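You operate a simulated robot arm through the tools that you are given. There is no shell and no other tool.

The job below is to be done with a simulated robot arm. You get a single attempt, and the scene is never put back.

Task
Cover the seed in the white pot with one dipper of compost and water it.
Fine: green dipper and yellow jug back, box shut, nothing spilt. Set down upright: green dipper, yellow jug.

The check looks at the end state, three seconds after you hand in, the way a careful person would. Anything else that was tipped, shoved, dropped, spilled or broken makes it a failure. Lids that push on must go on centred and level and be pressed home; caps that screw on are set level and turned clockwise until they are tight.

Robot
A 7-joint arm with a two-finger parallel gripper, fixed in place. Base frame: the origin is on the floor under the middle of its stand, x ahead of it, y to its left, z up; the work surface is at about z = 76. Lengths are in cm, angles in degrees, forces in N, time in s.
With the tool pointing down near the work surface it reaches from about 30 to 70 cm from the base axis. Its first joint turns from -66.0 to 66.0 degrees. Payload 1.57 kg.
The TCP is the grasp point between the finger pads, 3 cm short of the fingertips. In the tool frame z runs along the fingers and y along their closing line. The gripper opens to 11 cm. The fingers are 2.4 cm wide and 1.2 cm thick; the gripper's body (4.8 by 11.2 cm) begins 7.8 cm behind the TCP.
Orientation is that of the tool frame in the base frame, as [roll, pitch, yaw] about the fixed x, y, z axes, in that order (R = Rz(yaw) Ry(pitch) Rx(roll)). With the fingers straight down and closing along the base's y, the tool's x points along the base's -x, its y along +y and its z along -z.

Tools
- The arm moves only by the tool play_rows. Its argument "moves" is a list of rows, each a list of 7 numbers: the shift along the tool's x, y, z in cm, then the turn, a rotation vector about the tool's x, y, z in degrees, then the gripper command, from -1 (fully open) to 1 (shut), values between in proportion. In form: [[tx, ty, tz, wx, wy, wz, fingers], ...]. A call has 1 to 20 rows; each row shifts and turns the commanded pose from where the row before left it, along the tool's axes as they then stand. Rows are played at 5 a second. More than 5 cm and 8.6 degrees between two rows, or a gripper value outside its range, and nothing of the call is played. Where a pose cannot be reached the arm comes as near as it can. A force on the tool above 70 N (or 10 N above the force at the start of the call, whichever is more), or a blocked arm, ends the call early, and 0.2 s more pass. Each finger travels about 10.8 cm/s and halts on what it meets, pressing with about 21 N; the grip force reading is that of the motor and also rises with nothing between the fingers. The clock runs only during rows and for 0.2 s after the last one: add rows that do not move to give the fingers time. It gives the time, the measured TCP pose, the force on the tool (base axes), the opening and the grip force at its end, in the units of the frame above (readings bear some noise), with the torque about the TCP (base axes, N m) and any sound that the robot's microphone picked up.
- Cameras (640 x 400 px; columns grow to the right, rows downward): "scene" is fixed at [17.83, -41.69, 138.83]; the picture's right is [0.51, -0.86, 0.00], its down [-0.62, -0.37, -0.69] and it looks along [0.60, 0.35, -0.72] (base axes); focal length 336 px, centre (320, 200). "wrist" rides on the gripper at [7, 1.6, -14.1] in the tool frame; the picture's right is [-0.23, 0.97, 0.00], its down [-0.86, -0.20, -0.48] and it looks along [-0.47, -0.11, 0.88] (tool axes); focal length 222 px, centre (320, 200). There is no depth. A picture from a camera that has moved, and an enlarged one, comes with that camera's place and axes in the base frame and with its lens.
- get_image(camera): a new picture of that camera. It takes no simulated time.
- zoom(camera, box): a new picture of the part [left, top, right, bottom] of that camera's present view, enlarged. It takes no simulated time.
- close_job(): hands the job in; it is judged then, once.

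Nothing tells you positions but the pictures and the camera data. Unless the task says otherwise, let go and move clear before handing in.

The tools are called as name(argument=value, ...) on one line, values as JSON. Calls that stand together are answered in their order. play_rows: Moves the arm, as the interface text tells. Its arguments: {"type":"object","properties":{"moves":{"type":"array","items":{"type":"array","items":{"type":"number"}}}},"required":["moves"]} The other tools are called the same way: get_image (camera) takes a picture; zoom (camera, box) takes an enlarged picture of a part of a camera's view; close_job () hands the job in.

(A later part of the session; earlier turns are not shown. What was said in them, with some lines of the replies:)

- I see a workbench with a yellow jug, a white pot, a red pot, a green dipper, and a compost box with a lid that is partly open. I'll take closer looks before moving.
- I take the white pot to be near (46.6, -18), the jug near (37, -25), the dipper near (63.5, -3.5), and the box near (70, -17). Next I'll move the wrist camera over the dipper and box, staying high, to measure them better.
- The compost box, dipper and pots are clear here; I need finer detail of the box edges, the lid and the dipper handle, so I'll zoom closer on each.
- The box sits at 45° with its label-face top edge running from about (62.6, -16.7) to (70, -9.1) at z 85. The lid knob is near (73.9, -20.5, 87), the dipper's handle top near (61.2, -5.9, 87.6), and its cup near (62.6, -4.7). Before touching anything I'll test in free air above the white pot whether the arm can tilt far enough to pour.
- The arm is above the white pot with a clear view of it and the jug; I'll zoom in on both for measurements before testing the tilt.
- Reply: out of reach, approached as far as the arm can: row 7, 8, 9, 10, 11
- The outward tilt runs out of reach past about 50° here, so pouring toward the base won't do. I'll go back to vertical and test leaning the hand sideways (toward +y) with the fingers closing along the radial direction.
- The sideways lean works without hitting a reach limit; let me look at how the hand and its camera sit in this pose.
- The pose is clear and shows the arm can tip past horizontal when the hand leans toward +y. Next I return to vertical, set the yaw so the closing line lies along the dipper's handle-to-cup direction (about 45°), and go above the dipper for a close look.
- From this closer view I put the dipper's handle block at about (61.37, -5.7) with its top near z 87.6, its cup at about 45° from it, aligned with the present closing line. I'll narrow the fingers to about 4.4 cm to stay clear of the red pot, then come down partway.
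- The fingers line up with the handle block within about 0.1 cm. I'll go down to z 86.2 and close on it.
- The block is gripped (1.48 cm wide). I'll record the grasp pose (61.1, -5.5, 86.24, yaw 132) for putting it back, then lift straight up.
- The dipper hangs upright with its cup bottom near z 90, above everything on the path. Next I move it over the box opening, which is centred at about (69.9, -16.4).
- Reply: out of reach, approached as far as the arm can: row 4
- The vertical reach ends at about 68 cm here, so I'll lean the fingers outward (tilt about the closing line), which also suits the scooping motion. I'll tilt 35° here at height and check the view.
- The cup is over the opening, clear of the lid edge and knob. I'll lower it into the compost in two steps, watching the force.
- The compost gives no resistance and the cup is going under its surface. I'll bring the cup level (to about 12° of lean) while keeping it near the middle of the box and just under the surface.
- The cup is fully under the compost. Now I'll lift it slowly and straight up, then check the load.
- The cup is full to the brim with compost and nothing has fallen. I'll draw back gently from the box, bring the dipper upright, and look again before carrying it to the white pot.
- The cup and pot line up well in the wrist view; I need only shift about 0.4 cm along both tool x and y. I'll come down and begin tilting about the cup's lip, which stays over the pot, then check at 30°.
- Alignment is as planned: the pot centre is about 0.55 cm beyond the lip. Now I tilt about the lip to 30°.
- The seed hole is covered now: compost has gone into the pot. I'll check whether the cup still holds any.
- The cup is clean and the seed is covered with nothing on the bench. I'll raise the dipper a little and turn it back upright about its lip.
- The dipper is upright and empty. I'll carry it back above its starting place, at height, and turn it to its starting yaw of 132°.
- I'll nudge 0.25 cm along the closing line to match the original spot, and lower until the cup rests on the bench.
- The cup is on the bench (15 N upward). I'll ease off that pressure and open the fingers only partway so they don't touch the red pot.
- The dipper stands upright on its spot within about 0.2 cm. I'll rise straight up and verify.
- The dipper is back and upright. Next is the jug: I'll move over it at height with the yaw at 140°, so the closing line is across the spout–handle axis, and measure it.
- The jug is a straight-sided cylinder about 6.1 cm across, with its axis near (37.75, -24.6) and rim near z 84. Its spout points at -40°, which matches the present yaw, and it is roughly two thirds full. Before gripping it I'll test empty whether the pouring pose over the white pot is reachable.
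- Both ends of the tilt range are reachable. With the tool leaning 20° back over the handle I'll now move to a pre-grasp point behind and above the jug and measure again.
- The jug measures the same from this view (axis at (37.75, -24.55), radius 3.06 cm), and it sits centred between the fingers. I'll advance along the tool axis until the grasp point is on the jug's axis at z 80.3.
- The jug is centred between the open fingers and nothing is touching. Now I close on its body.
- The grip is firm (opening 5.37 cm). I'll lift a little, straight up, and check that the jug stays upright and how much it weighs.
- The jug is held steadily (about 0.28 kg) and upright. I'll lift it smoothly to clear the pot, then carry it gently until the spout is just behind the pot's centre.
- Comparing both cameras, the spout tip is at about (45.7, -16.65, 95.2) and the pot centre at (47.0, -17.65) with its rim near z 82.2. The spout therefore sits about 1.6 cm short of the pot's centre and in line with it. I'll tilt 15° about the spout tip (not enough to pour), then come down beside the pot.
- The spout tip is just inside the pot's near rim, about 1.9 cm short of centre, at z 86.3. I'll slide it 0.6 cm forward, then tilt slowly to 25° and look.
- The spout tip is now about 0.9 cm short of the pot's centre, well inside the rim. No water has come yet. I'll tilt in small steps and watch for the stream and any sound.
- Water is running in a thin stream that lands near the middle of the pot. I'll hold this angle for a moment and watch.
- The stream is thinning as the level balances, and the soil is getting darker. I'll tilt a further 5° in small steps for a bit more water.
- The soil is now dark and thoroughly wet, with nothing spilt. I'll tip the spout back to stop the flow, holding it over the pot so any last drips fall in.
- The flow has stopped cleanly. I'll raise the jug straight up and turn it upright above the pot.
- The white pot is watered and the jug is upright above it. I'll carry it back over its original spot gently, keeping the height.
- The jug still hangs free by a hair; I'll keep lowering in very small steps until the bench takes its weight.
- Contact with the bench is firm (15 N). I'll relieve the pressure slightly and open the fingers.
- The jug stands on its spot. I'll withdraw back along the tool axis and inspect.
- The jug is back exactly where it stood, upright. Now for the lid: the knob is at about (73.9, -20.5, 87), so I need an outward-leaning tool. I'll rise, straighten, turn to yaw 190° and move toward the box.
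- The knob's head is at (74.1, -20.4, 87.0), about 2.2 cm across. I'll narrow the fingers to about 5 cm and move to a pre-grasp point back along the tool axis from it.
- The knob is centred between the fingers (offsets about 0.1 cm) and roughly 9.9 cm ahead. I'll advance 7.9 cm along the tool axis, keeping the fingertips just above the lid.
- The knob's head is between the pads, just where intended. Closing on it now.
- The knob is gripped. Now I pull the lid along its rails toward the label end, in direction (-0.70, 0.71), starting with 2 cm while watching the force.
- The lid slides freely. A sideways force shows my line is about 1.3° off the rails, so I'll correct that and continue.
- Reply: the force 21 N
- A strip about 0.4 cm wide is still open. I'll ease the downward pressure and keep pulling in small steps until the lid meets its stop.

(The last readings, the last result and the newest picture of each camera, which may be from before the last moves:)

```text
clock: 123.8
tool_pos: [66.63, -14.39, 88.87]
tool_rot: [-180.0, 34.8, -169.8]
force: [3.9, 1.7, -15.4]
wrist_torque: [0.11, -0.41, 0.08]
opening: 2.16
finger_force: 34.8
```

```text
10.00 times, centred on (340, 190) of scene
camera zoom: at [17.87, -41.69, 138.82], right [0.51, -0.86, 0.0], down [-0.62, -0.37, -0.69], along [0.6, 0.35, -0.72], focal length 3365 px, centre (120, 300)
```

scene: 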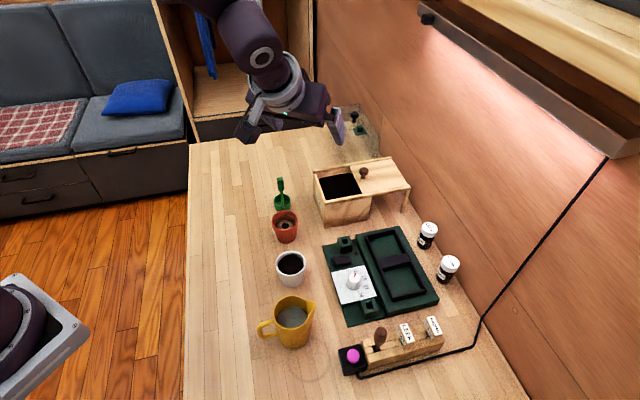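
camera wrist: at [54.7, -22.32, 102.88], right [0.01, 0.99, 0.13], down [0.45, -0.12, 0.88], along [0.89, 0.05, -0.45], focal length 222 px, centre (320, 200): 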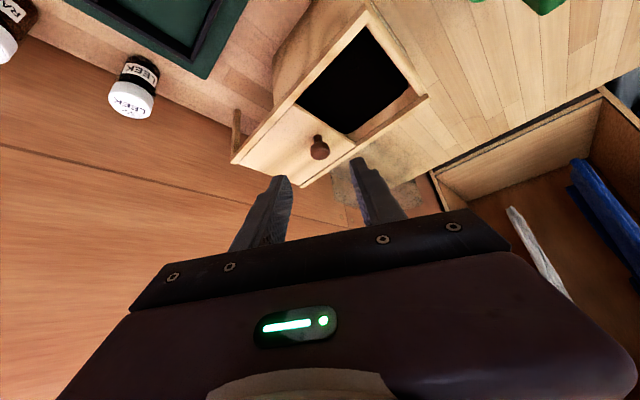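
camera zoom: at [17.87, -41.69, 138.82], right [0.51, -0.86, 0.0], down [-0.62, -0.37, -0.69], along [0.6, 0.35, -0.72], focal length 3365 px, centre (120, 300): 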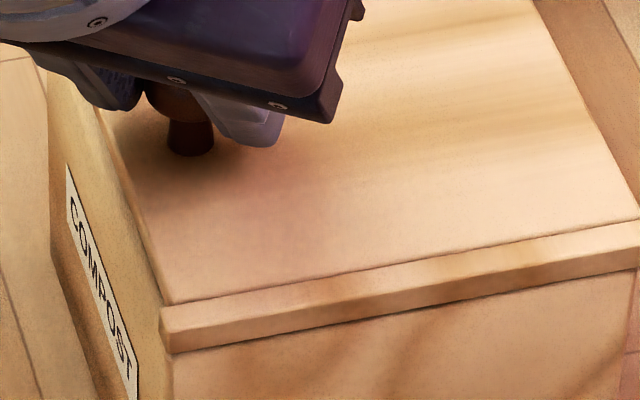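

zoom(camera="scene", box=[315, 145, 415, 235])

zoom(camera="wrist", box=[270, 80, 410, 190])

```text
4.44 times, centred on (365, 190) of scene
camera zoom: at [17.87, -41.69, 138.82], right [0.51, -0.86, 0.0], down [-0.62, -0.37, -0.69], along [0.6, 0.35, -0.72], focal length 1496 px, centre (120, 244)
```

zoom: 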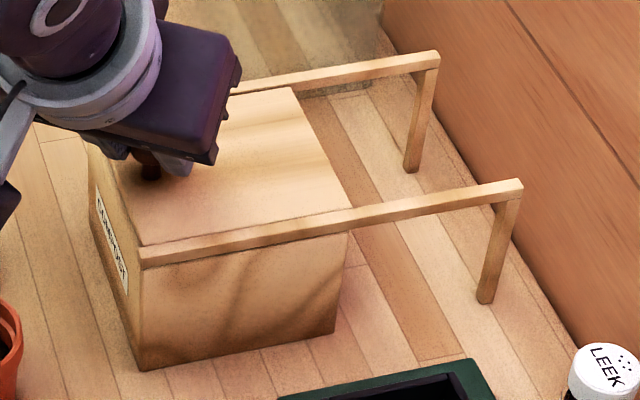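

```text
3.64 times, centred on (340, 135) of wrist
camera zoom: at [52.72, -15.31, 96.55], right [0.01, 0.99, 0.13], down [0.46, -0.12, 0.88], along [0.89, 0.05, -0.46], focal length 808 px, centre (247, 436)
```

zoom: 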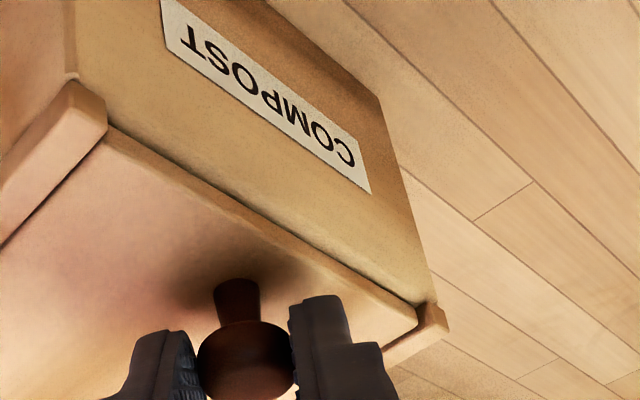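

The lid is nearly home; its right end still overhangs the box body by about 0.4 cm. I'll relax the vertical force and continue in small steps until the pull meets resistance.

play_rows(moves=[[0.035, 0, 0.049, 0, 0, 0, 1], [0.071, 0.123, -0.05, 0, 0, 0, 1], [0, 0, 0, 0, 0, 0, 1]])

play_rows(moves=[[0.071, 0.123, -0.05, 0, 0, 0, 1], [0, 0, 0, 0, 0, 0, 1]])

zoom(camera="wrist", box=[270, 80, 410, 190])

```text
clock: 124.6
tool_pos: [66.56, -14.38, 88.8]
tool_rot: [-179.9, 35.1, -169.9]
force: [3.3, 3.1, -1.9]
wrist_torque: [0.01, 0.74, 0.03]
opening: 2.16
finger_force: 34.8
```

```text
clock: 125.2
tool_pos: [66.43, -14.22, 88.76]
tool_rot: [-179.7, 35.1, -169.9]
force: [0.7, 0.8, 8.5]
wrist_torque: [0.0, 0.15, 0.09]
opening: 2.17
finger_force: 34.7
```

```text
3.64 times, centred on (340, 135) of wrist
camera zoom: at [52.53, -15.14, 96.45], right [0.01, 0.99, 0.13], down [0.45, -0.12, 0.88], along [0.89, 0.05, -0.45], focal length 808 px, centre (247, 436)
```

zoom: 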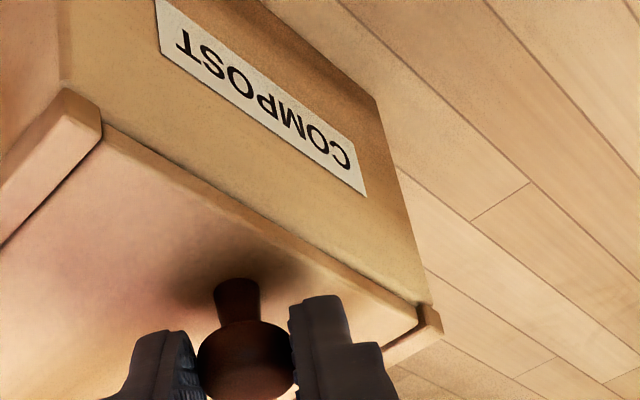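

play_rows(moves=[[0.06, 0.123, -0.06, 0, 0, 0, 1], [0, 0, 0, 0, 0, 0, 1]])

play_rows(moves=[[0.071, 0.123, -0.05, 0, 0, 0, 1], [0, 0, 0, 0, 0, 0, 1]])

zoom(camera="wrist", box=[270, 80, 410, 190])

zoom(camera="scene", box=[315, 145, 415, 235])

```text
clock: 125.8
tool_pos: [66.33, -14.12, 88.79]
tool_rot: [-179.8, 35.1, -169.9]
force: [11.4, 1.3, -0.3]
wrist_torque: [0.14, -0.85, 0.05]
opening: 2.15
finger_force: 35.1
```

```text
clock: 126.4
tool_pos: [66.21, -14.17, 88.76]
tool_rot: [-179.8, 35.2, -169.9]
force: [28.4, -3.5, -7.5]
wrist_torque: [-0.02, -0.51, -0.03]
opening: 2.19
finger_force: 34.7
```

```text
3.64 times, centred on (340, 135) of wrist
camera zoom: at [52.37, -15.02, 96.46], right [0.01, 0.99, 0.13], down [0.45, -0.12, 0.88], along [0.89, 0.05, -0.45], focal length 808 px, centre (247, 436)
```

zoom: 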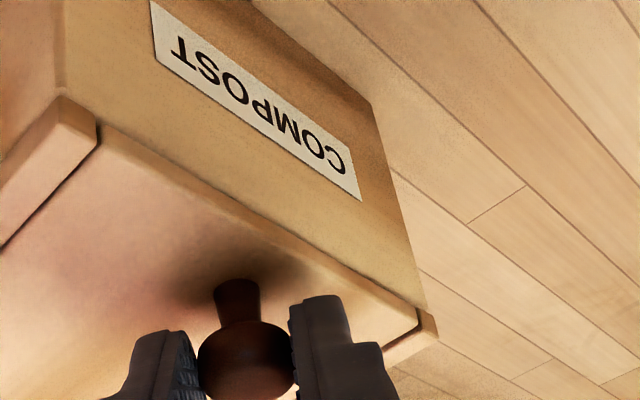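

```text
4.44 times, centred on (365, 190) of scene
camera zoom: at [17.92, -41.71, 138.81], right [0.51, -0.86, 0.0], down [-0.62, -0.37, -0.69], along [0.6, 0.35, -0.72], focal length 1496 px, centre (120, 244)
```

zoom: 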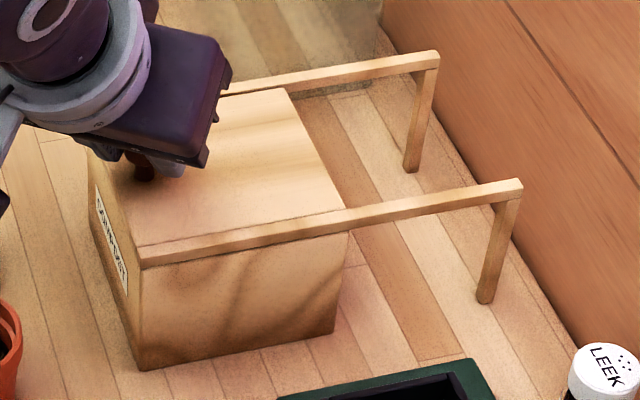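

The pull now meets about 22 N along the rails: the lid is against its stop and flush with the front. I'll relax that force, then let go of the knob.

play_rows(moves=[[-0.075, -0.04, 0.05, 0, 0, 0, 1], [0, 0, 0, 0, 0, 0, 1]])

play_rows(moves=[[0, 0, 0, 0, 0, 0, 0.5], [0, 0, 0, 0, 0, 0, 0.3], [0, 0, 0, 0, 0, 0, 0.1], [0, 0, 0, 0, 0, 0, 0.1]])

zoom(camera="wrist", box=[270, 80, 410, 190])

```text
clock: 127.0
tool_pos: [66.38, -14.21, 88.83]
tool_rot: [-179.8, 35.1, -170.0]
force: [14.3, -2.7, 8.8]
wrist_torque: [-0.02, -0.47, -0.03]
opening: 2.17
finger_force: 34.8
```

```text
clock: 128.0
tool_pos: [66.17, -14.19, 88.8]
tool_rot: [-180.0, 35.0, -169.8]
force: [-0.6, 0.7, 0.6]
wrist_torque: [0.01, 0.01, -0.02]
opening: 4.94
finger_force: 0.1
```

```text
3.64 times, centred on (340, 135) of wrist
camera zoom: at [52.34, -15.0, 96.43], right [0.01, 0.99, 0.13], down [0.45, -0.12, 0.88], along [0.89, 0.05, -0.45], focal length 808 px, centre (247, 436)
```

zoom: 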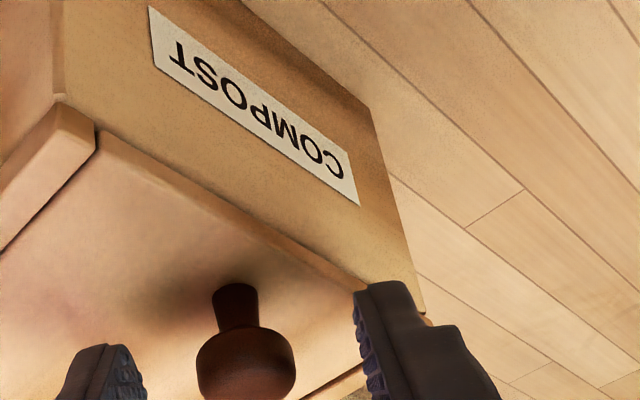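

Released. I'll back out along the tool axis, rise, and inspect everything.

play_rows(moves=[[0, 0, -1, 0, 0, 0, 0.1], [0, 0, -2, 0, 0, 0, 0.1], [0, 0, -3, 0, 0, 0, 0.1], [0, 0, -3, 0, 0, 0, 0.1], [-2, 0, -2.5, 0, 0, 0, 0.1], [-2, 0, -2.5, 0, 0, 0, 0.1], [0, 0, 0, 0, 5, 0, 0.1], [0, 0, 0, 0, 7, 0, 0.1], [0, 0, 0, 0, 7, 0, 0.1], [0, 0, 0, 0, 8, 0, 0.1], [0, 0, 0, 0, 8, 0, -1], [0, 0, 0, 0, 0, 0, -1]])

get_image(camera="scene")

get_image(camera="wrist")

zoom(camera="scene", box=[260, 140, 420, 290])

```text
clock: 130.6
tool_pos: [61.58, -14.88, 102.59]
tool_rot: [180.0, 0.0, -170.0]
force: [-0.9, -0.6, 0.3]
wrist_torque: [0.01, 0.0, -0.02]
opening: 10.99
finger_force: 0.0
```

```text
taken
```

scene: 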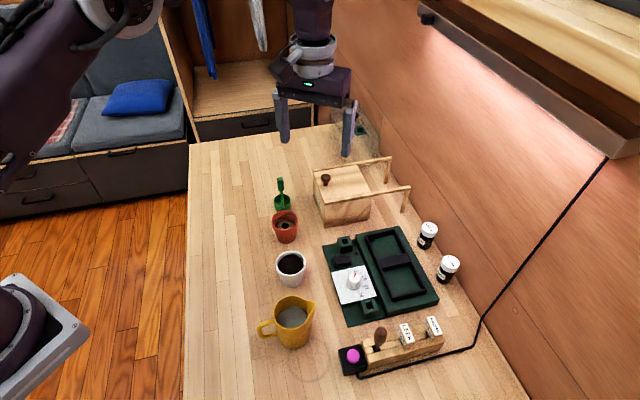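

```text
taken
camera wrist: at [54.47, -14.51, 116.84], right [0.05, 1.0, 0.0], down [0.88, -0.05, 0.48], along [0.48, -0.03, -0.88], focal length 222 px, centre (320, 200)
```

wrist: 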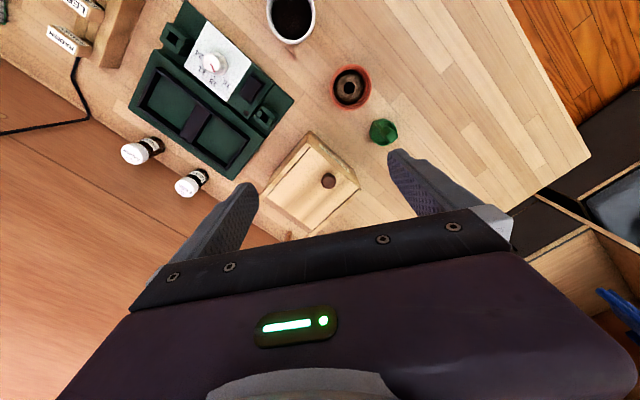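

```text
2.67 times, centred on (340, 215) of scene
camera zoom: at [17.83, -41.69, 138.83], right [0.51, -0.86, 0.0], down [-0.62, -0.37, -0.69], along [0.6, 0.35, -0.72], focal length 897 px, centre (267, 160)
```

zoom: 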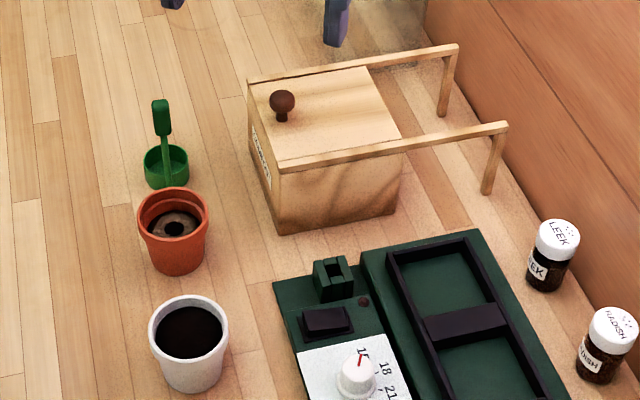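

The box looks shut and everything stands in place. I'll take a last close look at the lid, the pots and the bench for any spill.

zoom(camera="scene", box=[310, 150, 380, 230])

zoom(camera="wrist", box=[250, 60, 410, 220])

zoom(camera="scene", box=[240, 230, 340, 360])

zoom(camera="scene", box=[255, 165, 315, 245])

```text
5.00 times, centred on (345, 190) of scene
camera zoom: at [17.83, -41.69, 138.83], right [0.51, -0.86, 0.0], down [-0.62, -0.37, -0.69], along [0.6, 0.35, -0.72], focal length 1683 px, centre (195, 250)
```

zoom: 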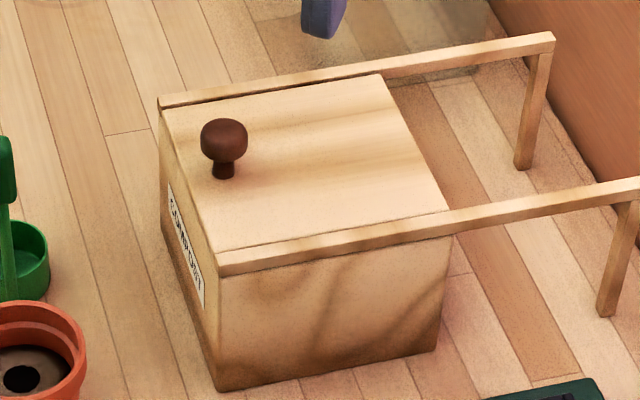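

```text
2.50 times, centred on (330, 140) of wrist
camera zoom: at [54.47, -14.51, 116.84], right [0.05, 1.0, 0.0], down [0.88, -0.05, 0.48], along [0.48, -0.03, -0.88], focal length 555 px, centre (295, 350)
```

zoom: 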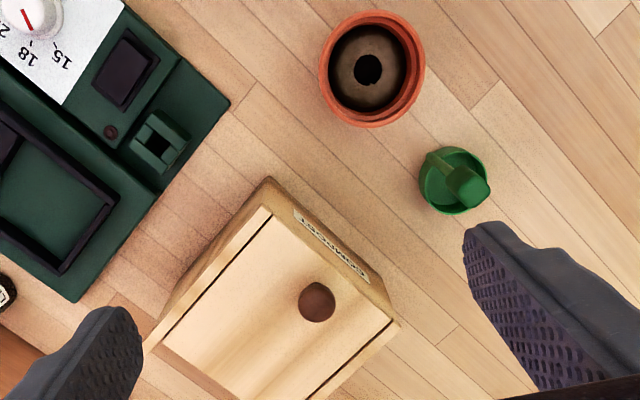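

```text
3.08 times, centred on (290, 295) of scene
camera zoom: at [17.83, -41.69, 138.83], right [0.51, -0.86, 0.0], down [-0.62, -0.37, -0.69], along [0.6, 0.35, -0.72], focal length 1035 px, centre (412, -92)
```

zoom: 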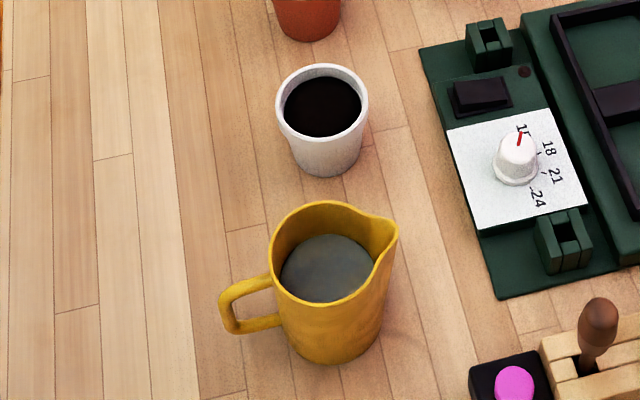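

```text
5.00 times, centred on (285, 205) of scene
camera zoom: at [17.83, -41.69, 138.83], right [0.51, -0.86, 0.0], down [-0.62, -0.37, -0.69], along [0.6, 0.35, -0.72], focal length 1683 px, centre (495, 175)
```

zoom: 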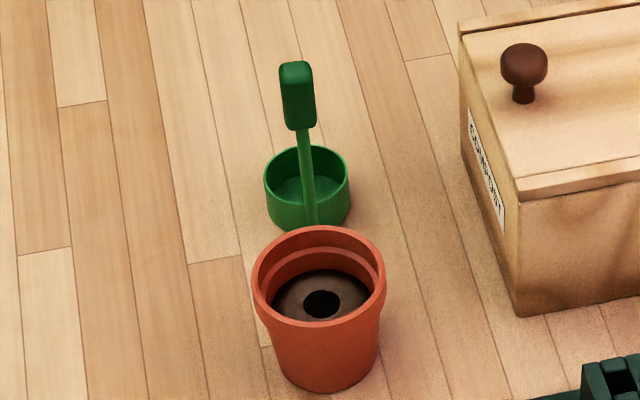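

All checks out. The white pot's seed is covered and the soil is wet. The dipper and jug stand upright in their places, the lid is flush against its stop, and the bench is clean. The arm is empty and clear, so I'm handing the job in.

close_job()

```text
The job is handed in.
```

The seed in the white pot is covered with one dipper of compost and watered, and I've handed the job in; I haven't seen the check's result.

- **Compost:** one full dipper went into the white pot and the seed hole no longer shows. The dipper came away empty.
- **Water:** I poured until the soil turned dark and thoroughly wet. I judged the amount by the soil's colour, because the force readings were too noisy to measure it.
- **Green dipper and yellow jug:** both are upright where they started, within about 0.2 cm for the dipper. I could see no shift in the jug against its first picture.
- **Box:** the lid is slid shut against its stop, flush with the front.
- **Bench:** I saw no compost or water on it in the last close-up pictures, and nothing else was moved. The gripper was empty and clear when I handed in.
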